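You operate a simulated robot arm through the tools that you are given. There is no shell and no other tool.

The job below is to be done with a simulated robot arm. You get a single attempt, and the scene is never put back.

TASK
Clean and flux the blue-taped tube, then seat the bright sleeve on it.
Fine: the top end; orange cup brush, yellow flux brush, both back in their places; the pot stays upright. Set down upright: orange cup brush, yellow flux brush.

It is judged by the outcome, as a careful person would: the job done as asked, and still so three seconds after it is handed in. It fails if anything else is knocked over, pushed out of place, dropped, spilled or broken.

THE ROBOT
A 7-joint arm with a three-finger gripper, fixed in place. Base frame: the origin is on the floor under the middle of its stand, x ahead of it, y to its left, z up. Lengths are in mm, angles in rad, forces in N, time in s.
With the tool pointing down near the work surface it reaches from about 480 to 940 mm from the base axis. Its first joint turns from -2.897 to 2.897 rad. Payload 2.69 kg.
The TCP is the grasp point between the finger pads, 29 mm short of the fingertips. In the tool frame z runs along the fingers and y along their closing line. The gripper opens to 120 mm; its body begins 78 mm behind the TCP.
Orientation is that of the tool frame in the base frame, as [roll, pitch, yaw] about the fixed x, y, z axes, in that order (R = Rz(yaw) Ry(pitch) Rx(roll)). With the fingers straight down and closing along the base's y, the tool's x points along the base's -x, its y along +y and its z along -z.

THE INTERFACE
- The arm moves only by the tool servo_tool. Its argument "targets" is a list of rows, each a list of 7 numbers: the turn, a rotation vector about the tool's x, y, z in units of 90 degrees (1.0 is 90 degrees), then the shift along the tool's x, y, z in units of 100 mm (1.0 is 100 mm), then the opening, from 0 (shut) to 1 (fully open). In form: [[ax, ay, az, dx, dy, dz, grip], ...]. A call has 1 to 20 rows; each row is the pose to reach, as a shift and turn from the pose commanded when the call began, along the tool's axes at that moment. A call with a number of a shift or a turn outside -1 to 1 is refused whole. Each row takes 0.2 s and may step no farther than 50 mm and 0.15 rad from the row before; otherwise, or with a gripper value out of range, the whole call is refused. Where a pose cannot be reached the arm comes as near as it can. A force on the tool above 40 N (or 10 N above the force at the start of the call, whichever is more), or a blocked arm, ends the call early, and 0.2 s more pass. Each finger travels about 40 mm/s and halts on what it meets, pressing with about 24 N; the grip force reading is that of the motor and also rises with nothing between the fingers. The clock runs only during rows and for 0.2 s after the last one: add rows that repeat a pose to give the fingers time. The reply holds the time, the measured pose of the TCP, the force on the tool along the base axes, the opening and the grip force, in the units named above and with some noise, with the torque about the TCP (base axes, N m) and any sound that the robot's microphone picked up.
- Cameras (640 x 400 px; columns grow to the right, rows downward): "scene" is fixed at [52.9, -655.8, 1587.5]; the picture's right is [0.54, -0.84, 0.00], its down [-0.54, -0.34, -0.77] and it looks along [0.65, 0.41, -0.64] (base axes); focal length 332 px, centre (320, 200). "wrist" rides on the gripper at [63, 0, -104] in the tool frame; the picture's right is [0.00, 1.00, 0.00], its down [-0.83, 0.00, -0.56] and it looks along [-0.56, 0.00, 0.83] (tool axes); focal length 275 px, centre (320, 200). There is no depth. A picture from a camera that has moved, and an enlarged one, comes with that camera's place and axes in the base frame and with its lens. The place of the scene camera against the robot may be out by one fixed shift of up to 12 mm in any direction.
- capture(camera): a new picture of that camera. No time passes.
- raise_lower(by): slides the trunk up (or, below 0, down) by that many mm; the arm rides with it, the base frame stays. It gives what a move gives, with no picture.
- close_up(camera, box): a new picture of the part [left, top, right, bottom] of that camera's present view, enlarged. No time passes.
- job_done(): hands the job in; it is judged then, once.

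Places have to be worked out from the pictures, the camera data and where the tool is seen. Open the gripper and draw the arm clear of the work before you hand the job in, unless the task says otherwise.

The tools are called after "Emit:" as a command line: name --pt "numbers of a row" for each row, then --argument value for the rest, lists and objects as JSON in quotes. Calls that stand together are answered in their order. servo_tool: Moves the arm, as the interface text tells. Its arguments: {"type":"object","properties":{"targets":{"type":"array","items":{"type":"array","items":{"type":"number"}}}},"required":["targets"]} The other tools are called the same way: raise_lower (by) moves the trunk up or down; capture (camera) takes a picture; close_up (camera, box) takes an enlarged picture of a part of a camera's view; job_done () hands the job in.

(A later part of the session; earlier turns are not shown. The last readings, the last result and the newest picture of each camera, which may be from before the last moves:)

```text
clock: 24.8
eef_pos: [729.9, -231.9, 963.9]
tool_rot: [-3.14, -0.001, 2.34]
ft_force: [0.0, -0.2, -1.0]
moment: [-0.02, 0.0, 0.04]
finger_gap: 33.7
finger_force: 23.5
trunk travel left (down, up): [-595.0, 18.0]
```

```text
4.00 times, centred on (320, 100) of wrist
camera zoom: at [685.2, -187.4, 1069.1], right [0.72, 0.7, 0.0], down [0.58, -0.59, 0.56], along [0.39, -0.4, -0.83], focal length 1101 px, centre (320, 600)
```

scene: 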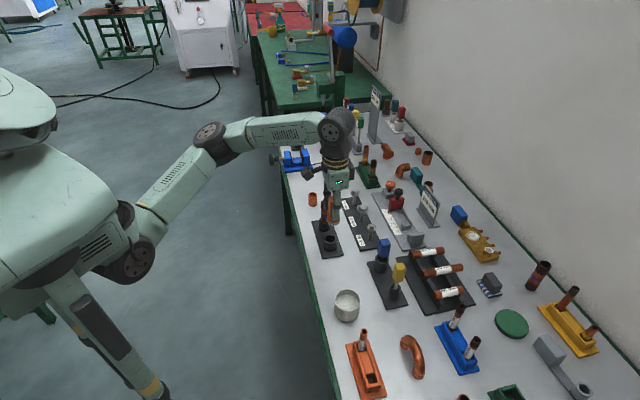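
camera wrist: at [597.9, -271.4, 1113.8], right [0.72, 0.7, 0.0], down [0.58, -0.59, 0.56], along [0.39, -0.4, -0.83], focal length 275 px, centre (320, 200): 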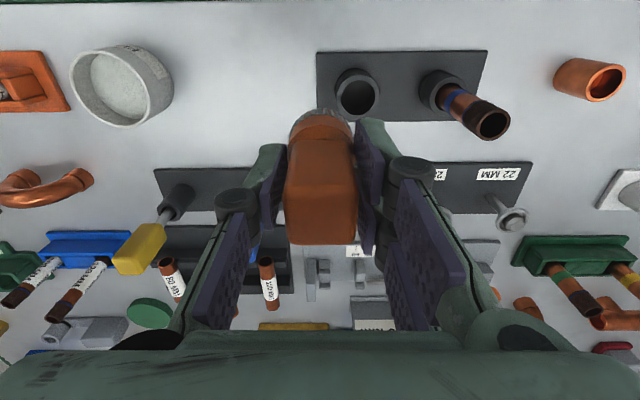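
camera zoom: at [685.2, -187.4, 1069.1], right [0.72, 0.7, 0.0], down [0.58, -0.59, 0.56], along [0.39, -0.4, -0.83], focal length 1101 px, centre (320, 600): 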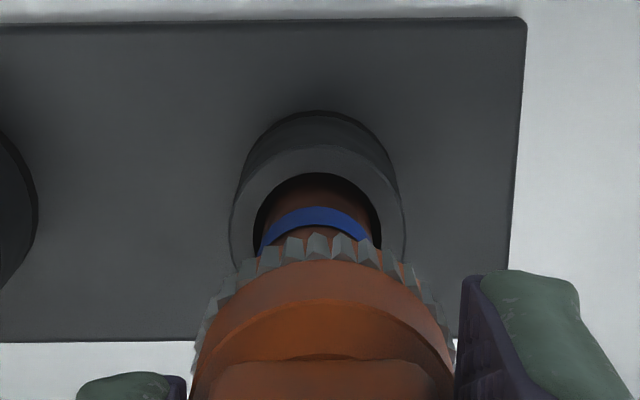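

About 14 mm of the tube is inside with no side force. I trim y and continue to the depth of the thin blue ring (~22 mm).

Emit:
servo_tool --pt "0 0 0 0 -0.006 0.02 0.1" --pt "0 0 0 0 -0.006 0.04 0.1" --pt "0 0 0 0 -0.006 0.06 0.1" --pt "0 0 0 0 -0.006 0.08 0.1" --pt "0 0 0 0 -0.006 0.08 0.1"

Emit:
close_up --camera "scene" --box '[300, 185, 348, 215]'

```text
clock: 26.0
eef_pos: [728.3, -231.3, 956.0]
tool_rot: [-3.137, 0.001, 2.339]
ft_force: [0.0, -0.7, 5.5]
moment: [0.01, -0.03, 0.01]
finger_gap: 33.8
finger_force: 23.9
trunk travel left (down, up): [-595.0, 18.0]
```

```text
13.33 times, centred on (324, 200) of scene
camera zoom: at [52.9, -655.8, 1587.5], right [0.54, -0.84, 0.0], down [-0.54, -0.34, -0.77], along [0.65, 0.41, -0.64], focal length 4427 px, centre (267, 200)
```

zoom: 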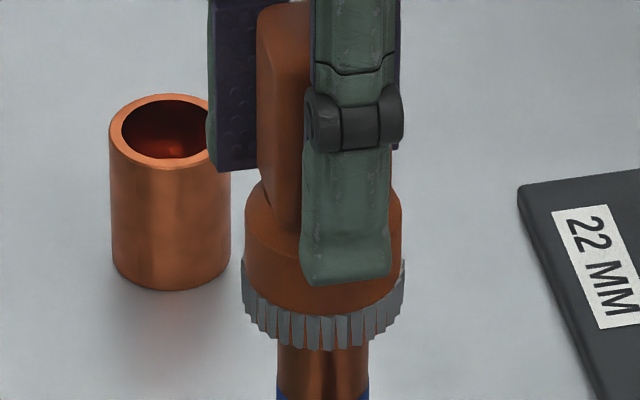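

Contact at the cup's bottom (5.5 N) with the rim past the blue depth ring. Now I twist the brush back and forth about ±49° to scrub.

Emit:
servo_tool --pt "0 0 0.09 0 0 0 0.1" --pt "0 0 0.18 0 0 0 0.1" --pt "0 0 0.27 0 0 0 0.1" --pt "0 0 0.36 0 0 0 0.1" --pt "0 0 0.45 0 0 0 0.1" --pt "0 0 0.54 0 0 0 0.1" --pt "0 0 0.45 0 0 0 0.1" --pt "0 0 0.36 0 0 0 0.1" --pt "0 0 0.27 0 0 0 0.1" --pt "0 0 0.18 0 0 0 0.1" --pt "0 0 0.09 0 0 0 0.1" --pt "0 0 0 0 0 0 0.1"

```text
clock: 27.2
eef_pos: [700.7, -233.1, 955.3]
tool_rot: [3.132, 0.02, 1.977]
ft_force: [9.0, 4.3, 16.0]
moment: [0.29, -0.7, 0.1]
finger_gap: 37.1
finger_force: 17.4
out of reach, approached as far as the arm can: row 3, 4, 5, 6
trunk travel left (down, up): [-595.0, 18.0]
stopped in row 6: the force on the tool passed its limit at 91 N (the readings are from after the stop); the commanded pose is now the measured one
```

The rotation hit a reach limit and the arm pushed sideways. I look at the state right away before doing anything.

Emit:
capture --camera "scene"

Emit:
close_up --camera "scene" --box '[280, 170, 376, 230]'

Emit:
capture --camera "wrist"

```text
taken
```

scene: 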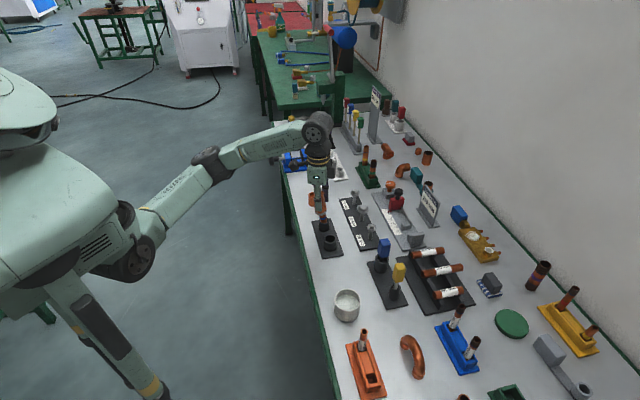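

```text
6.67 times, centred on (328, 200) of scene
camera zoom: at [52.9, -655.8, 1587.5], right [0.54, -0.84, 0.0], down [-0.54, -0.34, -0.77], along [0.65, 0.41, -0.64], focal length 2213 px, centre (267, 200)
```

zoom: 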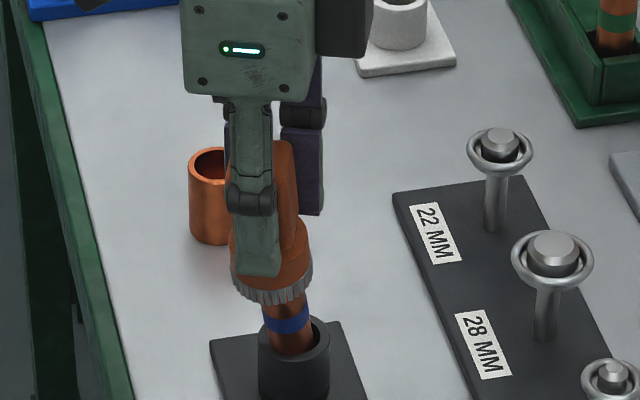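

```text
taken
camera wrist: at [673.3, -174.3, 1059.2], right [0.92, 0.4, 0.01], down [0.32, -0.75, 0.57], along [0.24, -0.52, -0.82], focal length 275 px, centre (320, 200)
```

wrist: 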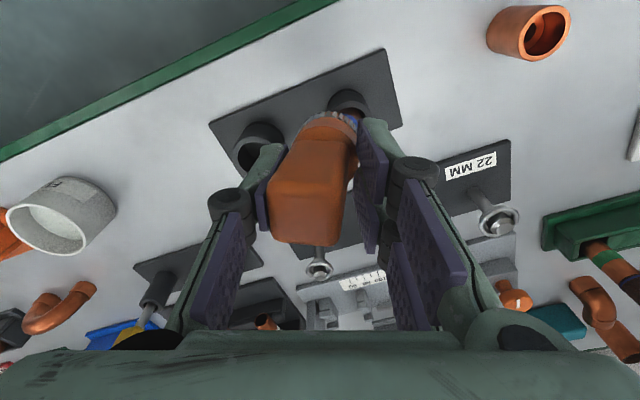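

The tube only leans in its loose socket and the stand has not moved. I reverse the motion: bring the tool back over the socket axis, turn back, ease 2 mm up to unload.

Emit:
servo_tool --pt "0.001 0.002 -0.04 -0.016 0.044 -0.01 0.1" --pt "0.002 0.004 -0.08 -0.032 0.088 -0.02 0.1" --pt "0.003 0.006 -0.12 -0.048 0.132 -0.02 0.1" --pt "0.004 0.008 -0.16 -0.065 0.176 -0.02 0.1" --pt "0.005 0.01 -0.2 -0.081 0.22 -0.02 0.1" --pt "0.0061 0.0127 -0.231 -0.097 0.263 -0.02 0.1" --pt "0.0061 0.0127 -0.231 -0.097 0.263 -0.02 0.1"

Emit:
close_up --camera "scene" --box '[280, 170, 376, 230]'

Emit:
capture --camera "wrist"

```text
clock: 28.8
eef_pos: [725.0, -233.2, 957.9]
tool_rot: [-3.137, -0.001, 2.336]
ft_force: [-0.8, -2.1, 18.6]
moment: [-0.15, 0.1, 0.01]
finger_gap: 33.8
finger_force: 24.0
trunk travel left (down, up): [-595.0, 18.0]
```

```text
6.67 times, centred on (328, 200) of scene
camera zoom: at [52.9, -655.8, 1587.5], right [0.54, -0.84, 0.0], down [-0.54, -0.34, -0.77], along [0.65, 0.41, -0.64], focal length 2213 px, centre (267, 200)
```

zoom: 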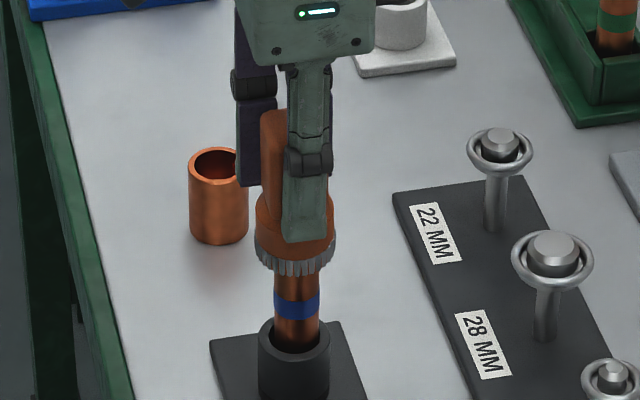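

```text
taken
camera wrist: at [681.8, -188.0, 1063.1], right [0.72, 0.7, 0.0], down [0.58, -0.6, 0.56], along [0.38, -0.4, -0.83], focal length 275 px, centre (320, 200)
```

wrist: 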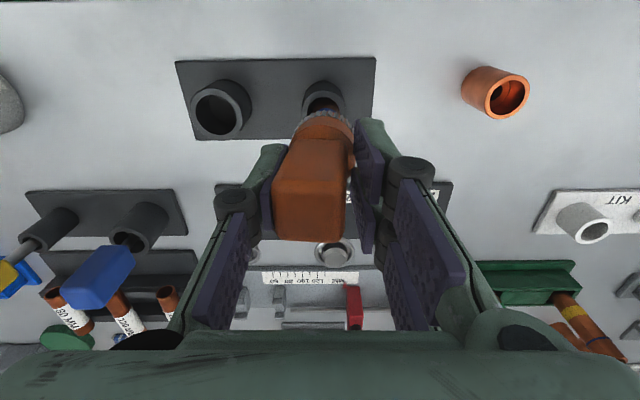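

The tube is nearly upright again, but the brush has tilted in the grip: the fingertips were on its collar rather than the handle. The brush now rests on the tube, so I'll release it there, then re-grip higher on the handle.

Emit:
servo_tool --pt "0 0 0 0 0 -0.01 0.1" --pt "0 0 0 0 0 -0.02 0.1" --pt "0 0 0 0 0 -0.02 0.3" --pt "0 0 0 0 0 -0.02 0.33" --pt "0 0 0 0 0 -0.02 0.36" --pt "0 0 0 0 0 -0.02 0.4" --pt "0 0 0 0 0 -0.02 0.4"

Emit:
close_up --camera "scene" --box '[280, 170, 376, 230]'

Emit:
capture --camera "wrist"

```text
clock: 30.4
eef_pos: [726.6, -233.3, 957.1]
tool_rot: [-3.137, -0.001, 2.335]
ft_force: [0.3, 0.1, -1.1]
moment: [-0.01, 0.0, 0.02]
finger_gap: 48.0
finger_force: 0.1
trunk travel left (down, up): [-595.0, 18.0]
```

```text
6.67 times, centred on (328, 200) of scene
camera zoom: at [52.9, -655.8, 1587.5], right [0.54, -0.84, 0.0], down [-0.54, -0.34, -0.77], along [0.65, 0.41, -0.64], focal length 2213 px, centre (267, 200)
```

zoom: 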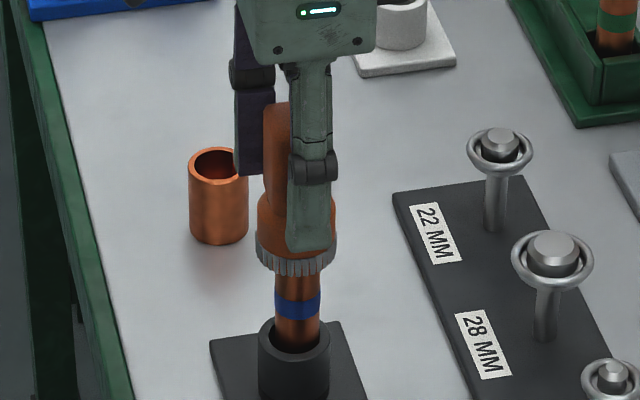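

```text
taken
camera wrist: at [682.9, -188.0, 1063.0], right [0.72, 0.69, -0.01], down [0.58, -0.6, 0.55], along [0.38, -0.4, -0.83], focal length 275 px, centre (320, 200)
```

wrist: 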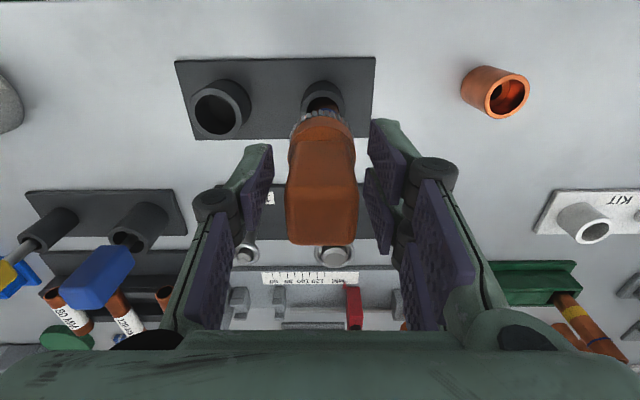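

Released, the brush settled upright and square on the tube. I raise the gripper 15 mm to put the pads only on the handle, and re-check centring.

Emit:
servo_tool --pt "-0.0029 0 0 0 0 -0.05 0.4" --pt "-0.0029 0 0 0 0 -0.1 0.4" --pt "-0.0029 0 0 0 0 -0.15 0.4" --pt "-0.0029 0 0 0 0 -0.15 0.4"

Emit:
close_up --camera "wrist" --box '[220, 60, 420, 260]'

Emit:
close_up --camera "scene" --box '[300, 180, 348, 210]'

```text
clock: 31.4
eef_pos: [727.6, -233.5, 972.3]
tool_rot: [-3.142, -0.003, 2.333]
ft_force: [-1.3, -0.3, -0.1]
moment: [-0.02, 0.0, 0.01]
finger_gap: 48.1
finger_force: 0.1
trunk travel left (down, up): [-595.0, 18.0]
```

```text
2.00 times, centred on (320, 160) of wrist
camera zoom: at [683.1, -188.1, 1077.7], right [0.72, 0.69, 0.0], down [0.58, -0.6, 0.55], along [0.38, -0.4, -0.83], focal length 551 px, centre (320, 280)
```

zoom: 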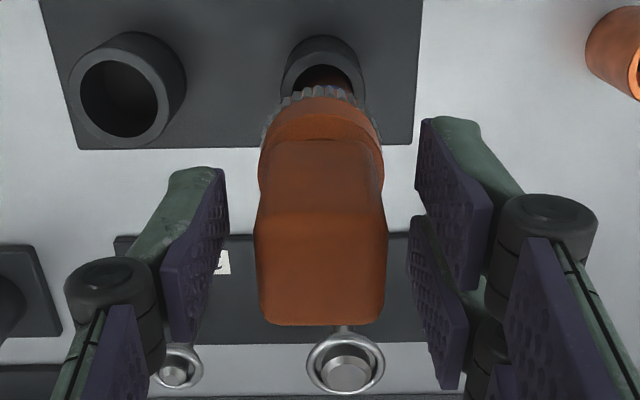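

```text
13.33 times, centred on (324, 195) of scene
camera zoom: at [52.9, -655.8, 1587.5], right [0.54, -0.84, 0.0], down [-0.54, -0.34, -0.77], along [0.65, 0.41, -0.64], focal length 4427 px, centre (267, 267)
```

zoom: 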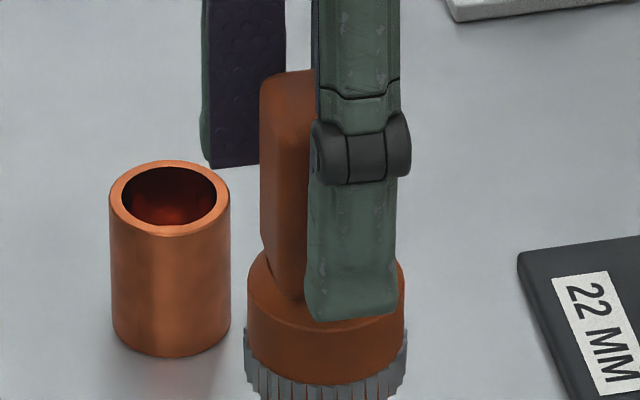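

The pads now sit above the collar with the handle centred. I trim the pose slightly and close on the handle.

Emit:
servo_tool --pt "0 -0.002 -0.005 -0.015 0.002 0 0.4" --pt "0 -0.002 -0.005 -0.015 0.002 0 0.25" --pt "0 -0.002 -0.005 -0.015 0.002 0 0.15" --pt "0 -0.002 -0.005 -0.015 0.002 0 0.1" --pt "0 -0.002 -0.005 -0.015 0.002 0 0.1" --pt "0 -0.002 -0.005 -0.015 0.002 0 0.1"

Emit:
close_up --camera "wrist" --box '[220, 60, 420, 260]'

Emit:
close_up --camera "scene" --box '[292, 175, 356, 215]'

```text
clock: 32.8
eef_pos: [727.8, -235.1, 972.0]
tool_rot: [3.141, 0.003, 2.343]
ft_force: [0.6, 0.7, 0.3]
moment: [0.0, -0.01, -0.02]
finger_gap: 27.6
finger_force: 24.0
trunk travel left (down, up): [-595.0, 18.0]
```

```text
2.00 times, centred on (320, 160) of wrist
camera zoom: at [683.5, -189.1, 1077.5], right [0.71, 0.7, 0.0], down [0.58, -0.59, 0.56], along [0.39, -0.4, -0.83], focal length 551 px, centre (320, 280)
```

zoom: 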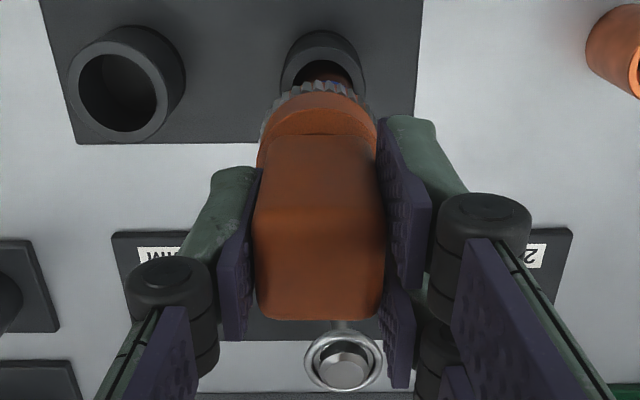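

```text
10.00 times, centred on (324, 195) of scene
camera zoom: at [52.9, -655.8, 1587.5], right [0.54, -0.84, 0.0], down [-0.54, -0.34, -0.77], along [0.65, 0.41, -0.64], focal length 3320 px, centre (280, 250)
```

zoom: 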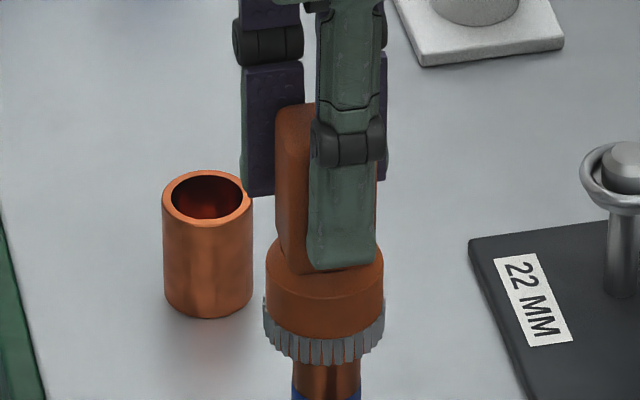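

Now the grip is square (27.6 mm on the handle). I test a twist in the opposite direction, where the wrist has room.

Emit:
servo_tool --pt "0 0 -0.06 0 0 0 0.1" --pt "0 0 -0.12 0 0 0 0.1" --pt "0 0 -0.18 0 0 0 0.1" --pt "0 0 -0.24 0 0 0 0.1" --pt "0 0 -0.24 0 0 0 0.1"

Emit:
close_up --camera "scene" --box '[292, 175, 356, 215]'

```text
clock: 34.0
eef_pos: [728.5, -234.9, 972.1]
tool_rot: [-3.14, 0.003, 2.72]
ft_force: [0.8, 0.0, 0.6]
moment: [-0.05, -0.01, -0.01]
finger_gap: 27.3
finger_force: 23.4
trunk travel left (down, up): [-595.0, 18.0]
```

```text
10.00 times, centred on (324, 195) of scene
camera zoom: at [52.9, -655.8, 1587.5], right [0.54, -0.84, 0.0], down [-0.54, -0.34, -0.77], along [0.65, 0.41, -0.64], focal length 3320 px, centre (280, 250)
```

zoom: 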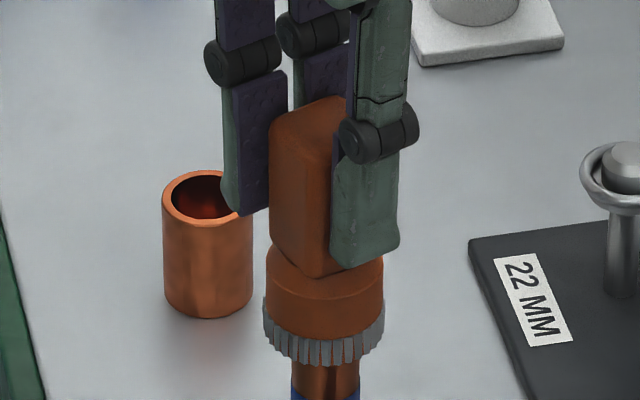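

The twist works with no side force. I scrub through about 80° and back.

Emit:
servo_tool --pt "0 0 -0.09 0 0 0.005 0.1" --pt "0 0 -0.18 0 0 0.01 0.1" --pt "0 0 -0.27 0 0 0.01 0.1" --pt "0 0 -0.36 0 0 0.01 0.1" --pt "0 0 -0.45 0 0 0.01 0.1" --pt "0 0 -0.54 0 0 0.01 0.1" --pt "0 0 -0.63 0 0 0.01 0.1" --pt "0 0 -0.72 0 0 0.01 0.1" --pt "0 0 -0.81 0 0 0.01 0.1" --pt "0 0 -0.9 0 0 0.01 0.1" --pt "0 0 -0.9 0 0 0.01 0.1"

Emit:
close_up --camera "scene" --box '[292, 175, 356, 215]'

```text
clock: 36.4
eef_pos: [727.1, -233.6, 972.3]
tool_rot: [-3.141, -0.002, -2.147]
ft_force: [0.9, -0.3, 8.1]
moment: [0.09, -0.11, 0.0]
finger_gap: 27.4
finger_force: 23.3
trunk travel left (down, up): [-595.0, 18.0]
```

```text
10.00 times, centred on (324, 195) of scene
camera zoom: at [52.9, -655.8, 1587.5], right [0.54, -0.84, 0.0], down [-0.54, -0.34, -0.77], along [0.65, 0.41, -0.64], focal length 3320 px, centre (280, 250)
```

zoom: 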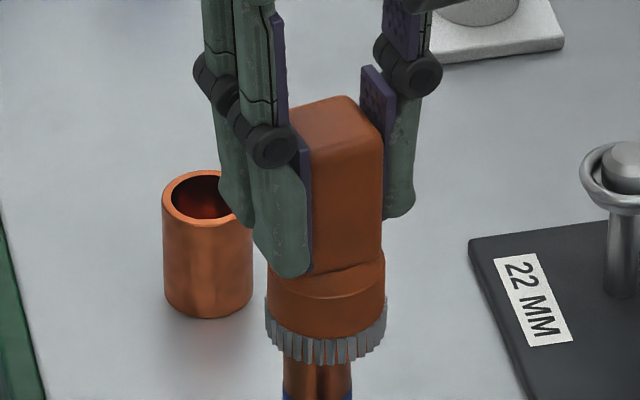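

The brush rotates smoothly with about 8 N of press. I do more scrubbing strokes back and forth.

Emit:
servo_tool --pt "0 0 0.09 0 0 0 0.1" --pt "0 0 0.18 0 0 0 0.1" --pt "0 0 0.27 0 0 0 0.1" --pt "0 0 0.36 0 0 0 0.1" --pt "0 0 0.45 0 0 0 0.1" --pt "0 0 0.54 0 0 0 0.1" --pt "0 0 0.63 0 0 0 0.1" --pt "0 0 0.72 0 0 0 0.1" --pt "0 0 0.81 0 0 0 0.1" --pt "0 0 0.9 0 0 0 0.1" --pt "0 0 0.81 0 0 0 0.1" --pt "0 0 0.72 0 0 0 0.1" --pt "0 0 0.63 0 0 0 0.1" --pt "0 0 0.54 0 0 0 0.1" --pt "0 0 0.45 0 0 0 0.1" --pt "0 0 0.36 0 0 0 0.1" --pt "0 0 0.27 0 0 0 0.1" --pt "0 0 0.18 0 0 0 0.1" --pt "0 0 0.09 0 0 0 0.1" --pt "0 0 0.0 0 0 0 0.1"

Emit:
servo_tool --pt "0 0 0.09 0 0 0 0.1" --pt "0 0 0.18 0 0 0 0.1" --pt "0 0 0.27 0 0 0 0.1" --pt "0 0 0.36 0 0 0 0.1" --pt "0 0 0.45 0 0 0 0.1" --pt "0 0 0.54 0 0 0 0.1" --pt "0 0 0.63 0 0 0 0.1" --pt "0 0 0.72 0 0 0 0.1" --pt "0 0 0.81 0 0 0 0.1" --pt "0 0 0.9 0 0 0 0.1" --pt "0 0 0.81 0 0 0 0.1" --pt "0 0 0.72 0 0 0 0.1" --pt "0 0 0.63 0 0 0 0.1" --pt "0 0 0.54 0 0 0 0.1" --pt "0 0 0.45 0 0 0 0.1" --pt "0 0 0.36 0 0 0 0.1" --pt "0 0 0.27 0 0 0 0.1" --pt "0 0 0.18 0 0 0 0.1" --pt "0 0 0.09 0 0 0 0.1" --pt "0 0 0.0 0 0 0 0.1"

Emit:
close_up --camera "scene" --box '[292, 175, 356, 215]'

```text
clock: 40.6
eef_pos: [727.2, -234.0, 972.1]
tool_rot: [-3.139, -0.002, -2.148]
ft_force: [-1.5, 0.3, 5.4]
moment: [0.04, 0.09, 0.02]
finger_gap: 27.3
finger_force: 24.0
trunk travel left (down, up): [-595.0, 18.0]
```

```text
clock: 44.8
eef_pos: [726.9, -233.3, 972.2]
tool_rot: [-3.139, -0.001, -2.149]
ft_force: [-0.3, 0.3, 3.0]
moment: [-0.03, 0.0, -0.03]
finger_gap: 27.4
finger_force: 24.3
trunk travel left (down, up): [-595.0, 18.0]
```

```text
10.00 times, centred on (324, 195) of scene
camera zoom: at [52.9, -655.8, 1587.5], right [0.54, -0.84, 0.0], down [-0.54, -0.34, -0.77], along [0.65, 0.41, -0.64], focal length 3320 px, centre (280, 250)
```

zoom: 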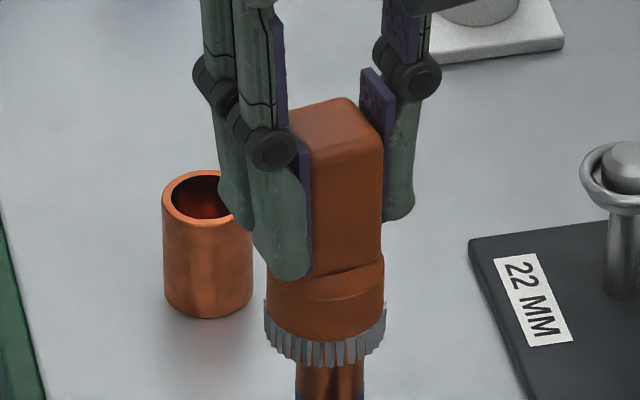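

I turn back to the original yaw as one more stroke, then lift off to inspect the tube's end.

Emit:
servo_tool --pt "0 0 0.09 0 0 0 0.1" --pt "0 0 0.18 0 0 0 0.1" --pt "0 0 0.27 0 0 0 0.1" --pt "0 0 0.36 0 0 0 0.1" --pt "0 0 0.45 0 0 0 0.1" --pt "0 0 0.54 0 0 0 0.1" --pt "0 0 0.63 0 0 0 0.1" --pt "0 0 0.72 0 0 0 0.1" --pt "0 0 0.81 0 0 0 0.1" --pt "0 0 0.9 0 0 0 0.1" --pt "0 0 0.99 0 0 0 0.1" --pt "0 0 0.99 0 0 0 0.1"

Emit:
servo_tool --pt "0 0 0.05 0 0 0 0.1" --pt "0 0 0.1 0 0 0 0.1" --pt "0 0 0.145 0 0 0 0.1" --pt "0 0 0.145 0 0 -0.05 0.1" --pt "0 0 0.145 0 0 -0.1 0.1" --pt "0 0 0.145 0 0 -0.2 0.1" --pt "0 0 0.145 0 0 -0.35 0.1" --pt "0 0 0.145 0 0 -0.35 0.1"

Emit:
close_up --camera "scene" --box '[292, 175, 356, 215]'

Emit:
capture --camera "wrist"

```text
clock: 47.4
eef_pos: [727.1, -233.7, 972.4]
tool_rot: [-3.14, 0.002, 2.575]
ft_force: [-0.1, -0.2, 2.6]
moment: [0.02, -0.05, 0.01]
finger_gap: 27.4
finger_force: 24.1
trunk travel left (down, up): [-595.0, 18.0]
```

```text
clock: 49.2
eef_pos: [728.0, -234.7, 1007.2]
tool_rot: [-3.139, 0.001, 2.349]
ft_force: [0.6, -0.8, -1.3]
moment: [-0.03, -0.01, -0.01]
finger_gap: 27.2
finger_force: 23.8
trunk travel left (down, up): [-595.0, 18.0]
```

```text
10.00 times, centred on (324, 195) of scene
camera zoom: at [52.9, -655.8, 1587.5], right [0.54, -0.84, 0.0], down [-0.54, -0.34, -0.77], along [0.65, 0.41, -0.64], focal length 3320 px, centre (280, 250)
```

zoom: 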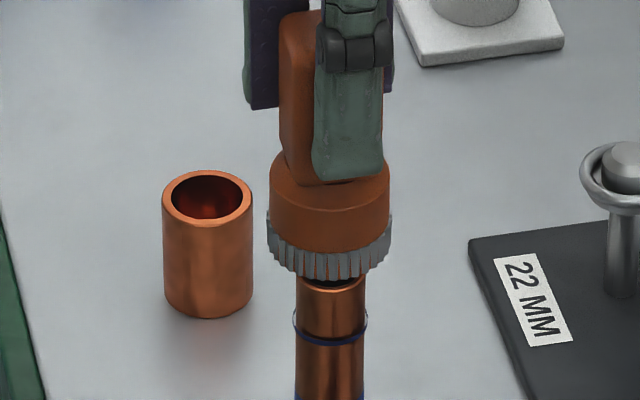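

```text
taken
camera wrist: at [684.0, -190.5, 1111.9], right [0.71, 0.71, 0.0], down [0.59, -0.59, 0.56], along [0.39, -0.39, -0.83], focal length 275 px, centre (320, 200)
```

wrist: 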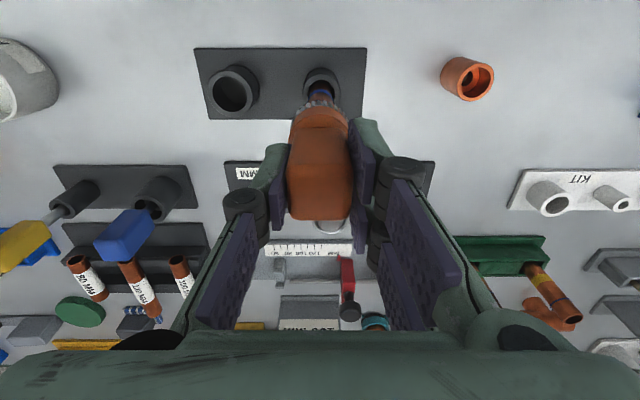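

The tube's top end is now bright copper. I carry the orange brush back: up a little, then along −y over its original spot.

Emit:
servo_tool --pt "0 0 0 0 0 -0.1 0.1" --pt "0 0 0 0 0 -0.15 0.1" --pt "0 0 0 0.01 -0.2 -0.15 0.1" --pt "0 0 0 0.02 -0.4 -0.15 0.1" --pt "0 0 0 0.03 -0.6 -0.15 0.1" --pt "0 0 0 0.04 -0.8 -0.15 0.1" --pt "0 0 0 0.05 -1.0 -0.15 0.1"

Emit:
servo_tool --pt "0 0 0 0.01 -0.2 0 0.1" --pt "0 0 0 0.02 -0.4 0 0.1" --pt "0 0 0 0.03 -0.6 0 0.1" --pt "0 0 0 0.04 -0.8 0 0.1" --pt "0 0 0 0.051 -0.988 0 0.1" --pt "0 0 0 0.051 -0.988 0 0.1"

Emit:
capture --camera "wrist"

Emit:
close_up --camera "scene" --box '[292, 180, 356, 220]'

```text
clock: 50.8
eef_pos: [653.9, -301.0, 1022.9]
tool_rot: [-3.139, 0.0, 2.349]
ft_force: [-0.7, 0.2, -0.7]
moment: [-0.01, 0.01, 0.01]
finger_gap: 27.5
finger_force: 23.7
trunk travel left (down, up): [-595.0, 18.0]
```

```text
clock: 52.2
eef_pos: [579.7, -367.5, 1022.6]
tool_rot: [3.141, 0.002, 2.35]
ft_force: [0.9, -0.4, -1.0]
moment: [-0.04, 0.05, 0.01]
finger_gap: 27.4
finger_force: 24.0
trunk travel left (down, up): [-595.0, 18.0]
```

```text
taken
camera wrist: at [535.4, -322.5, 1126.9], right [0.71, 0.71, 0.0], down [0.59, -0.59, 0.56], along [0.39, -0.4, -0.83], focal length 275 px, centre (320, 200)
```

wrist: 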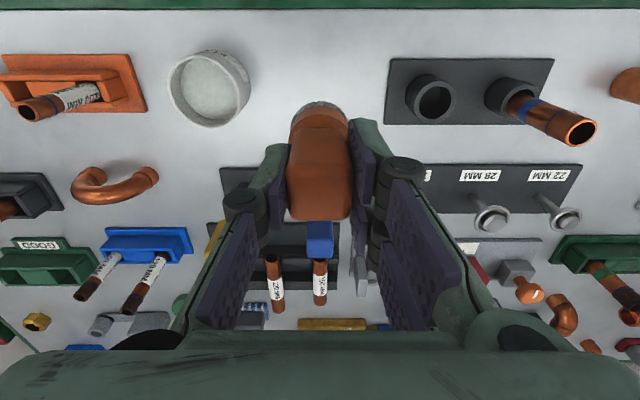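

```text
10.00 times, centred on (324, 200) of scene
camera zoom: at [52.9, -655.8, 1587.5], right [0.54, -0.84, 0.0], down [-0.54, -0.34, -0.77], along [0.65, 0.41, -0.64], focal length 3320 px, centre (280, 200)
```

zoom: 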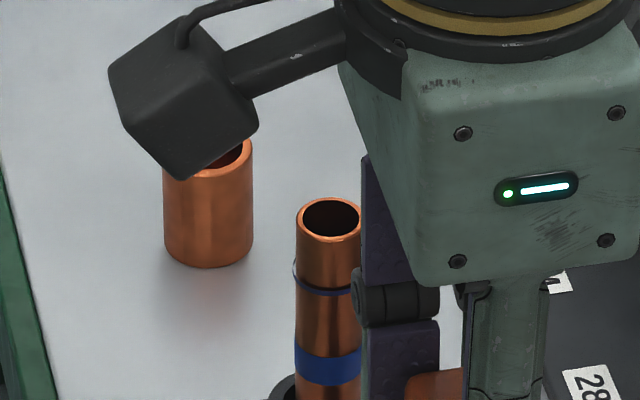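

I descend to the table in two stages, the last part slowly.

Emit:
servo_tool --pt "0 0 0 0 0 0.2 0.1" --pt "0 0 0 0 0 0.4 0.1" --pt "0 0 0 0 0 0.6 0.1" --pt "0 0 0 0 0 0.8 0.1" --pt "0 0 0 0 0 1.0 0.1"

Emit:
servo_tool --pt "0 0 0 0 0 0.15 0.1" --pt "0 0 0 0 0 0.3 0.1" --pt "0 0 0 0 0 0.4 0.1" --pt "0 0 0 0 0 0.43 0.1" --pt "0 0 0 0 0 0.43 0.1"

Emit:
close_up --camera "scene" --box '[300, 230, 380, 280]'

Emit:
capture --camera "wrist"

```text
clock: 53.4
eef_pos: [579.1, -365.9, 921.9]
tool_rot: [-3.139, 0.003, 2.351]
ft_force: [-0.6, 0.6, -1.2]
moment: [0.01, 0.01, 0.03]
finger_gap: 27.1
finger_force: 24.2
trunk travel left (down, up): [-595.0, 18.0]
```

```text
clock: 54.6
eef_pos: [580.3, -367.1, 879.6]
tool_rot: [-3.141, 0.001, 2.349]
ft_force: [-0.3, -0.6, -1.2]
moment: [-0.01, 0.0, -0.05]
finger_gap: 27.6
finger_force: 23.8
trunk travel left (down, up): [-595.0, 18.0]
```

```text
8.00 times, centred on (340, 255) of scene
camera zoom: at [52.9, -655.8, 1587.5], right [0.54, -0.84, 0.0], down [-0.54, -0.34, -0.77], along [0.65, 0.41, -0.64], focal length 2656 px, centre (160, -240)
```

zoom: 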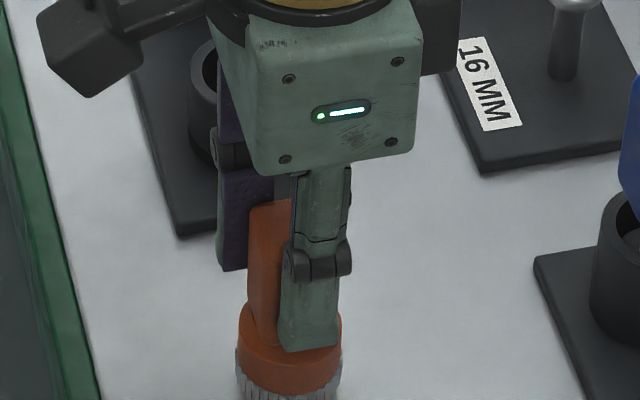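

```text
taken
camera wrist: at [534.7, -322.6, 984.1], right [0.71, 0.71, 0.0], down [0.59, -0.59, 0.56], along [0.39, -0.4, -0.83], focal length 275 px, centre (320, 200)
```

wrist: 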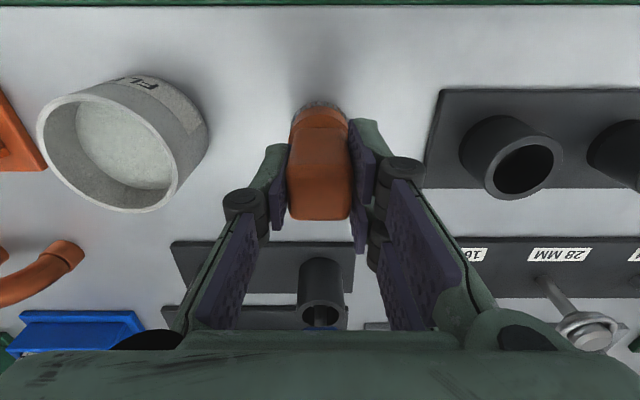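

Still a few mm of air. I lower in 1 mm steps and watch the vertical force.

Emit:
servo_tool --pt "0 0 0 0 0 0.01 0.1" --pt "0 0 0 0 0 0.02 0.1" --pt "0 0 0 0 0 0.03 0.1" --pt "0 0 0 0 0 0.04 0.1" --pt "0 0 0 0 0 0.04 0.1"

```text
clock: 55.8
eef_pos: [580.0, -367.6, 874.5]
tool_rot: [3.141, 0.002, 2.35]
ft_force: [-0.5, -0.3, -0.2]
moment: [0.01, -0.02, 0.01]
finger_gap: 27.4
finger_force: 24.0
trunk travel left (down, up): [-595.0, 18.0]
```

Emit:
servo_tool --pt "0 0 0 0 0 0.01 0.1" --pt "0 0 0 0 0 0.02 0.1" --pt "0 0 0 0 0 0.02 0.1"

Emit:
close_up --camera "scene" --box '[308, 260, 356, 290]'

```text
clock: 56.6
eef_pos: [579.9, -367.9, 873.6]
tool_rot: [-3.14, 0.003, 2.348]
ft_force: [-0.4, -0.5, -1.0]
moment: [0.0, -0.01, -0.01]
finger_gap: 27.5
finger_force: 23.7
trunk travel left (down, up): [-595.0, 18.0]
```

```text
13.33 times, centred on (332, 275) of scene
camera zoom: at [52.9, -655.8, 1587.5], right [0.54, -0.84, 0.0], down [-0.54, -0.34, -0.77], along [0.65, 0.41, -0.64], focal length 4427 px, centre (160, -800)
```

zoom: 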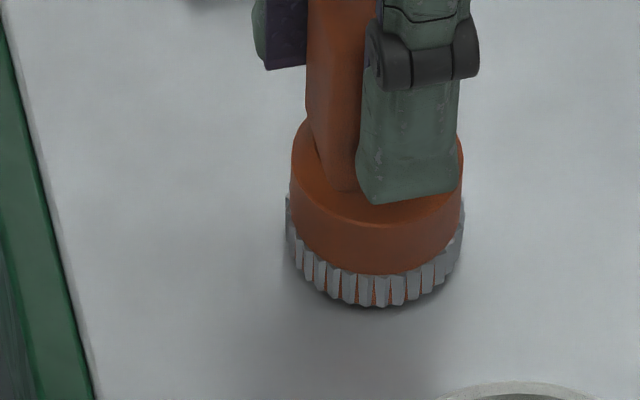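

The bristle ring now lines up with its starting place in the picture within a pixel. I lower the last millimetre or two to contact.

Emit:
servo_tool --pt "0 0 0 0 0 0.01 0.1" --pt "0 0 0 0 0 0.015 0.1" --pt "0 0 0 0 0 0.015 0.1"

```text
clock: 57.4
eef_pos: [580.0, -365.7, 872.1]
tool_rot: [-3.139, 0.003, 2.348]
ft_force: [-0.5, -1.3, 0.3]
moment: [-0.03, 0.05, 0.0]
finger_gap: 27.5
finger_force: 24.0
trunk travel left (down, up): [-595.0, 18.0]
```

Emit:
servo_tool --pt "0 0 0 0 0 0.01 0.1" --pt "0 0 0 0 0 0.02 0.1" --pt "0 0 0 0 0 0.02 0.1"

Emit:
close_up --camera "scene" --box '[308, 260, 356, 290]'

```text
clock: 58.2
eef_pos: [579.9, -365.8, 871.6]
tool_rot: [-3.141, 0.007, 2.351]
ft_force: [5.9, -1.9, 17.9]
moment: [-0.01, -0.11, -0.03]
finger_gap: 27.6
finger_force: 24.0
trunk travel left (down, up): [-595.0, 18.0]
```

```text
13.33 times, centred on (332, 275) of scene
camera zoom: at [52.9, -655.8, 1587.5], right [0.54, -0.84, 0.0], down [-0.54, -0.34, -0.77], along [0.65, 0.41, -0.64], focal length 4427 px, centre (160, -800)
```

zoom: 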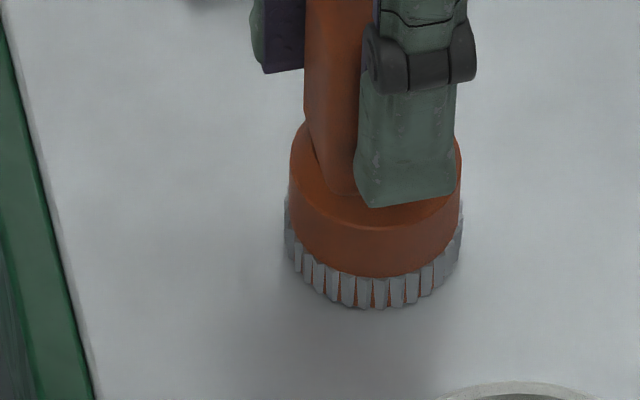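

Firm contact with the table. I ease off 1.5 mm of command and open the gripper.

Emit:
servo_tool --pt "0 0 0 0 0 -0.012 0.1" --pt "0 0 0 0 0 -0.015 0.25" --pt "0 0 0 0 0 -0.015 0.35" --pt "0 0 0 0 0 -0.015 0.45" --pt "0 0 0 0 0 -0.015 0.45" --pt "0 0 0 0 0 -0.015 0.45"

Emit:
servo_tool --pt "0 0 0 0 0 -0.1 0.45" --pt "0 0 0 0 0 -0.3 0.45" --pt "0 0 0 0 0 -0.5 0.45" --pt "0 0 0 0 0 -0.75 0.45" --pt "0 0 0 0 0 -1.0 0.45"

Emit:
capture --camera "wrist"

Emit:
close_up --camera "scene" --box '[308, 255, 356, 285]'

```text
clock: 59.6
eef_pos: [580.2, -367.0, 870.2]
tool_rot: [-3.139, 0.002, 2.349]
ft_force: [-0.6, -0.4, -0.2]
moment: [-0.01, 0.02, -0.01]
finger_gap: 53.9
finger_force: 0.0
trunk travel left (down, up): [-595.0, 18.0]
```

```text
clock: 60.8
eef_pos: [578.8, -367.4, 969.5]
tool_rot: [3.141, 0.001, 2.347]
ft_force: [-0.6, -1.2, 0.0]
moment: [0.0, 0.01, 0.01]
finger_gap: 54.0
finger_force: 0.1
trunk travel left (down, up): [-595.0, 18.0]
```

```text
taken
camera wrist: at [534.4, -322.6, 1075.4], right [0.71, 0.71, 0.0], down [0.59, -0.59, 0.56], along [0.39, -0.4, -0.83], focal length 275 px, centre (320, 200)
```

wrist: 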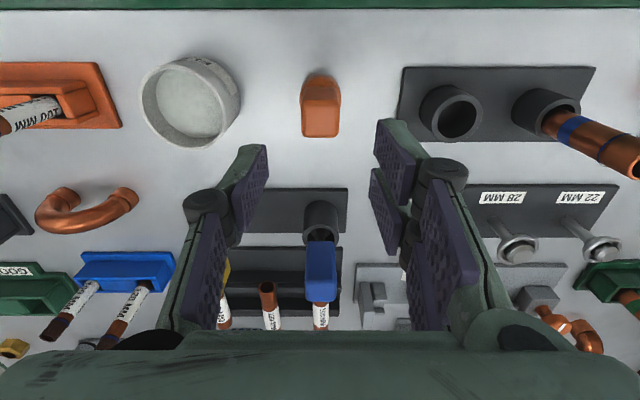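

```text
13.33 times, centred on (332, 270) of scene
camera zoom: at [52.9, -655.8, 1587.5], right [0.54, -0.84, 0.0], down [-0.54, -0.34, -0.77], along [0.65, 0.41, -0.64], focal length 4427 px, centre (160, -733)
```

zoom: 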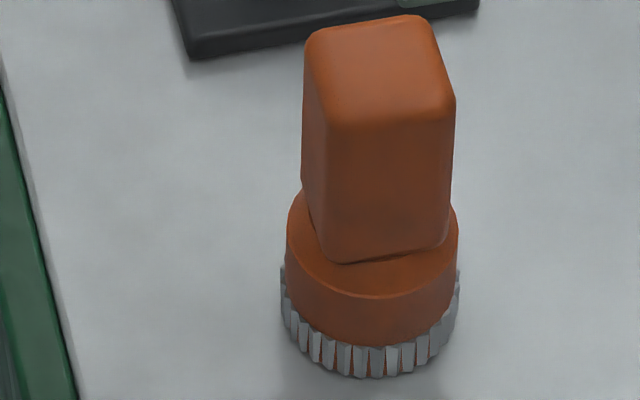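

The orange brush is back upright on its spot. Next is the yellow flux brush: I move along −y, back a bit and up, for a clear look at it.

Emit:
servo_tool --pt "0 0 0 0.12 -0.2 -0.1 0.6" --pt "0 0 0 0.24 -0.4 -0.2 0.8" --pt "0 0 0 0.36 -0.6 -0.3 1" --pt "0 0 0 0.48 -0.8 -0.3 1" --pt "0 0 0 0.5 -1.0 -0.3 1" --pt "0 0 0 0.5 -1.0 -0.3 1"

Emit:
capture --camera "wrist"

Emit:
close_up --camera "wrist" --box '[240, 180, 400, 280]'

Emit:
close_up --camera "wrist" --box '[240, 240, 400, 340]'

Emit:
close_up --camera "scene" --box '[360, 230, 440, 280]'

Emit:
close_up --camera "scene" --box '[360, 260, 440, 310]'

```text
clock: 62.2
eef_pos: [472.6, -401.2, 1001.7]
tool_rot: [-3.14, 0.002, 2.352]
ft_force: [1.3, -0.7, -0.1]
moment: [0.0, -0.02, -0.01]
finger_gap: 120.0
finger_force: 0.1
trunk travel left (down, up): [-595.0, 18.0]
```

```text
taken
camera wrist: at [428.3, -357.3, 1106.6], right [0.71, 0.71, 0.0], down [0.59, -0.59, 0.56], along [0.39, -0.39, -0.83], focal length 275 px, centre (320, 200)
```

wrist: 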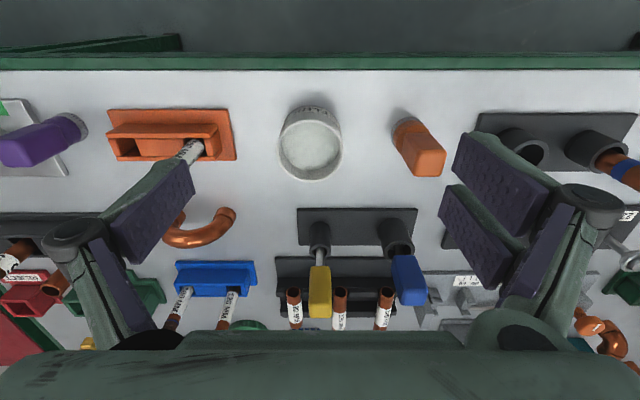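

```text
4.00 times, centred on (320, 230) of wrist
camera zoom: at [428.3, -357.3, 1106.6], right [0.71, 0.71, 0.0], down [0.59, -0.59, 0.56], along [0.39, -0.39, -0.83], focal length 1101 px, centre (320, 80)
```

zoom: 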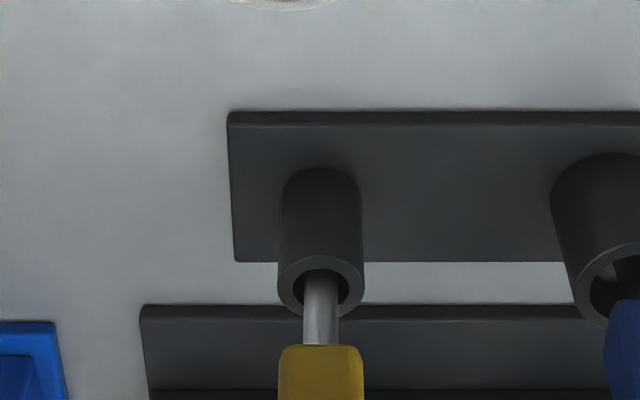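

```text
4.00 times, centred on (320, 290) of wrist
camera zoom: at [428.3, -357.3, 1106.6], right [0.71, 0.71, 0.0], down [0.59, -0.59, 0.56], along [0.39, -0.39, -0.83], focal length 1101 px, centre (320, -160)
```

zoom: 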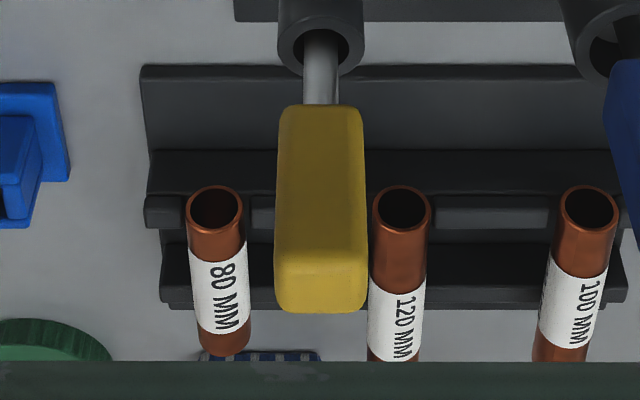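

```text
8.00 times, centred on (400, 255) of scene
camera zoom: at [52.9, -655.8, 1587.5], right [0.54, -0.84, 0.0], down [-0.54, -0.34, -0.77], along [0.65, 0.41, -0.64], focal length 2656 px, centre (-320, -240)
```

zoom: 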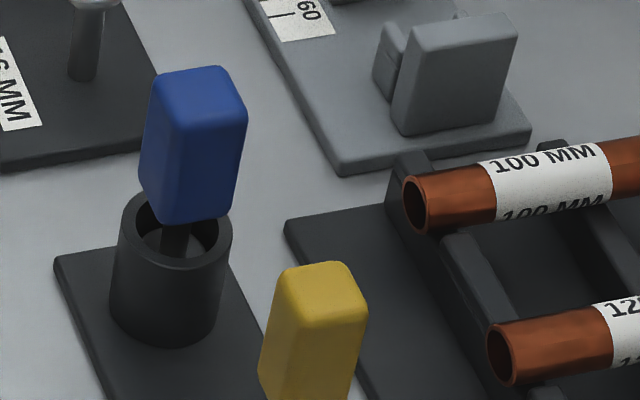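

```text
8.00 times, centred on (400, 285) of scene
camera zoom: at [52.9, -655.8, 1587.5], right [0.54, -0.84, 0.0], down [-0.54, -0.34, -0.77], along [0.65, 0.41, -0.64], focal length 2656 px, centre (-320, -480)
```

zoom: 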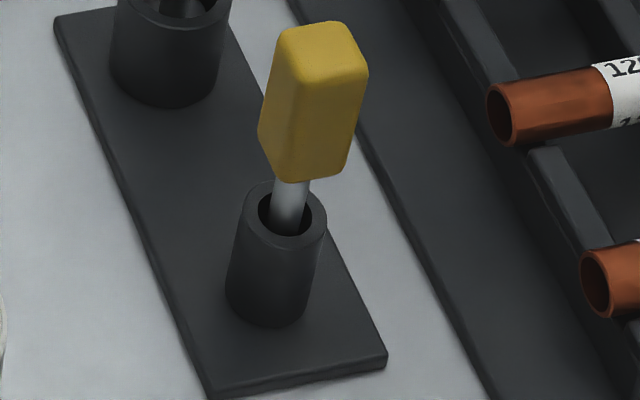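

Yellow brush: axis ≈ (609, −540), handle 25 mm square from z ≈ 882 to 933, upright in its socket. I move over it with the gripper partly open.

Emit:
servo_tool --pt "0 0 0 -0.2 0 0 0.85" --pt "0 0 0 -0.4 0 0 0.7" --pt "0 0 0 -0.6 0 0 0.6" --pt "0 0 0 -0.8 0 0 0.5" --pt "0 0 0 -1.0 0 0 0.45"

Emit:
servo_tool --pt "0 0 0 -0.2 0 0 0.45" --pt "0 0 0 -0.4 0 0 0.45" --pt "0 0 0 -0.6 0 0.0 0.45" --pt "0 0 0 -0.7 0 0.1 0.45" --pt "0 0 0 -0.7 0 0.1 0.45"

Emit:
capture --camera "wrist"

Emit:
close_up --camera "wrist" --box '[240, 120, 400, 220]'

```text
clock: 63.4
eef_pos: [544.6, -474.9, 1000.4]
tool_rot: [3.141, 0.001, 2.349]
ft_force: [0.0, -0.9, 0.4]
moment: [0.0, -0.02, -0.02]
finger_gap: 53.8
finger_force: 0.0
trunk travel left (down, up): [-595.0, 18.0]
```

```text
clock: 64.6
eef_pos: [593.7, -524.9, 989.3]
tool_rot: [-3.14, 0.003, 2.348]
ft_force: [-0.1, 0.1, 0.0]
moment: [0.0, -0.04, -0.05]
finger_gap: 54.1
finger_force: 0.1
trunk travel left (down, up): [-595.0, 18.0]
```

```text
taken
camera wrist: at [548.2, -478.2, 1095.0], right [0.71, 0.71, 0.0], down [0.59, -0.59, 0.56], along [0.39, -0.4, -0.83], focal length 275 px, centre (320, 200)
```

wrist: 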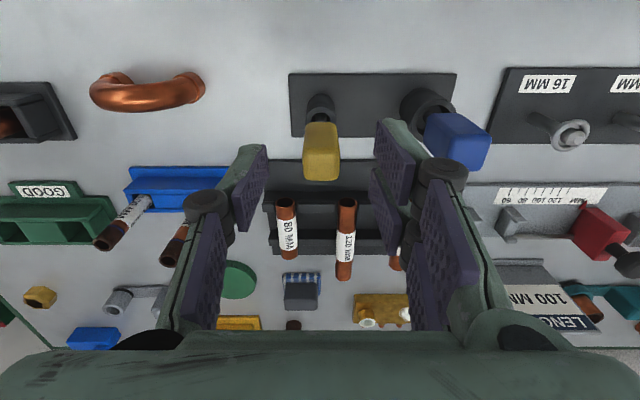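

```text
4.00 times, centred on (320, 170) of wrist
camera zoom: at [548.2, -478.2, 1095.0], right [0.71, 0.71, 0.0], down [0.59, -0.59, 0.56], along [0.39, -0.4, -0.83], focal length 1101 px, centre (320, 320)
```

zoom: 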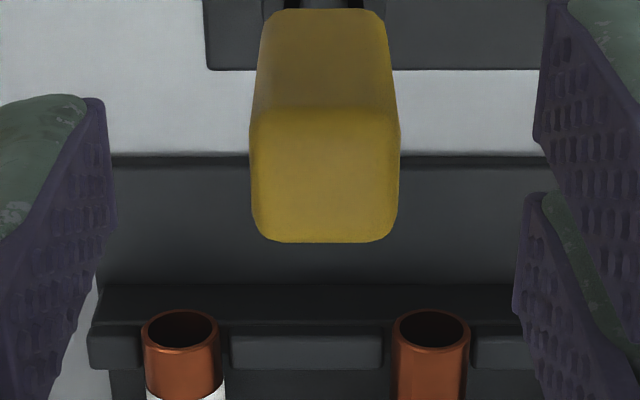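

The handle is 18 mm further out and centred. I narrow the fingers (the blue brush is near on the right), move over, then descend to TCP z ≈ 912.

Emit:
servo_tool --pt "0 0 0 -0.09 0.007 0 0.4" --pt "0 0 0 -0.18 0.007 0 0.36" --pt "0 0 0 -0.18 0.007 0.1 0.36" --pt "0 0 0 -0.18 0.007 0.25 0.36" --pt "0 0 0 -0.18 0.007 0.25 0.36"

Emit:
capture --camera "wrist"

Emit:
close_up --camera "scene" --box '[340, 210, 436, 270]'

```text
clock: 65.8
eef_pos: [605.2, -534.8, 965.2]
tool_rot: [-3.14, 0.002, 2.351]
ft_force: [0.5, -0.3, -0.3]
moment: [-0.05, 0.0, -0.01]
finger_gap: 43.2
finger_force: 0.0
trunk travel left (down, up): [-595.0, 18.0]
```

```text
taken
camera wrist: at [560.5, -489.6, 1070.8], right [0.71, 0.71, 0.0], down [0.59, -0.59, 0.56], along [0.39, -0.4, -0.83], focal length 275 px, centre (320, 200)
```

wrist: 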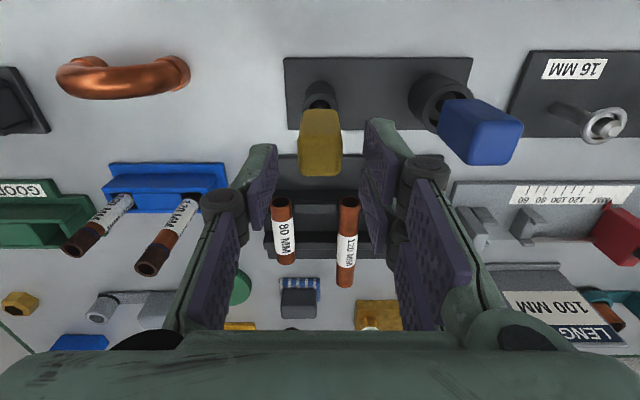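

```text
6.67 times, centred on (388, 240) of scene
camera zoom: at [52.9, -655.8, 1587.5], right [0.54, -0.84, 0.0], down [-0.54, -0.34, -0.77], along [0.65, 0.41, -0.64], focal length 2213 px, centre (-133, -67)
```

zoom: 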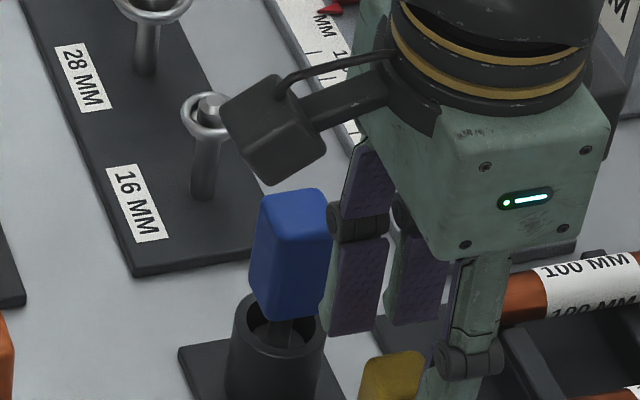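

Clearance to the blue brush is fine and the yellow handle is centred. I descend and close.

Emit:
servo_tool --pt "0 0 0 0 0 0.15 0.36" --pt "0 0 0 0 0 0.3 0.36" --pt "0 0 0 0 0 0.45 0.36" --pt "0 0 0 0 0 0.548 0.36" --pt "0 0 0 0 0 0.548 0.36"

Emit:
capture --camera "wrist"

```text
clock: 67.0
eef_pos: [605.4, -536.9, 911.0]
tool_rot: [-3.141, 0.001, 2.35]
ft_force: [-0.2, 0.6, -0.5]
moment: [-0.01, 0.01, -0.01]
finger_gap: 43.2
finger_force: 0.0
trunk travel left (down, up): [-595.0, 18.0]
```

```text
taken
camera wrist: at [559.7, -490.9, 1015.6], right [0.71, 0.71, 0.0], down [0.59, -0.59, 0.56], along [0.39, -0.39, -0.83], focal length 275 px, centre (320, 200)
```

wrist: 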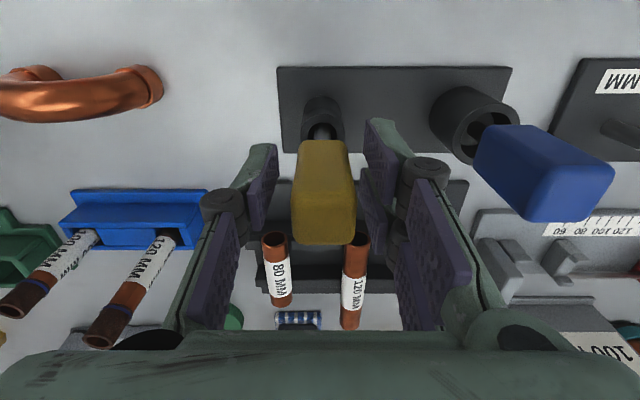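

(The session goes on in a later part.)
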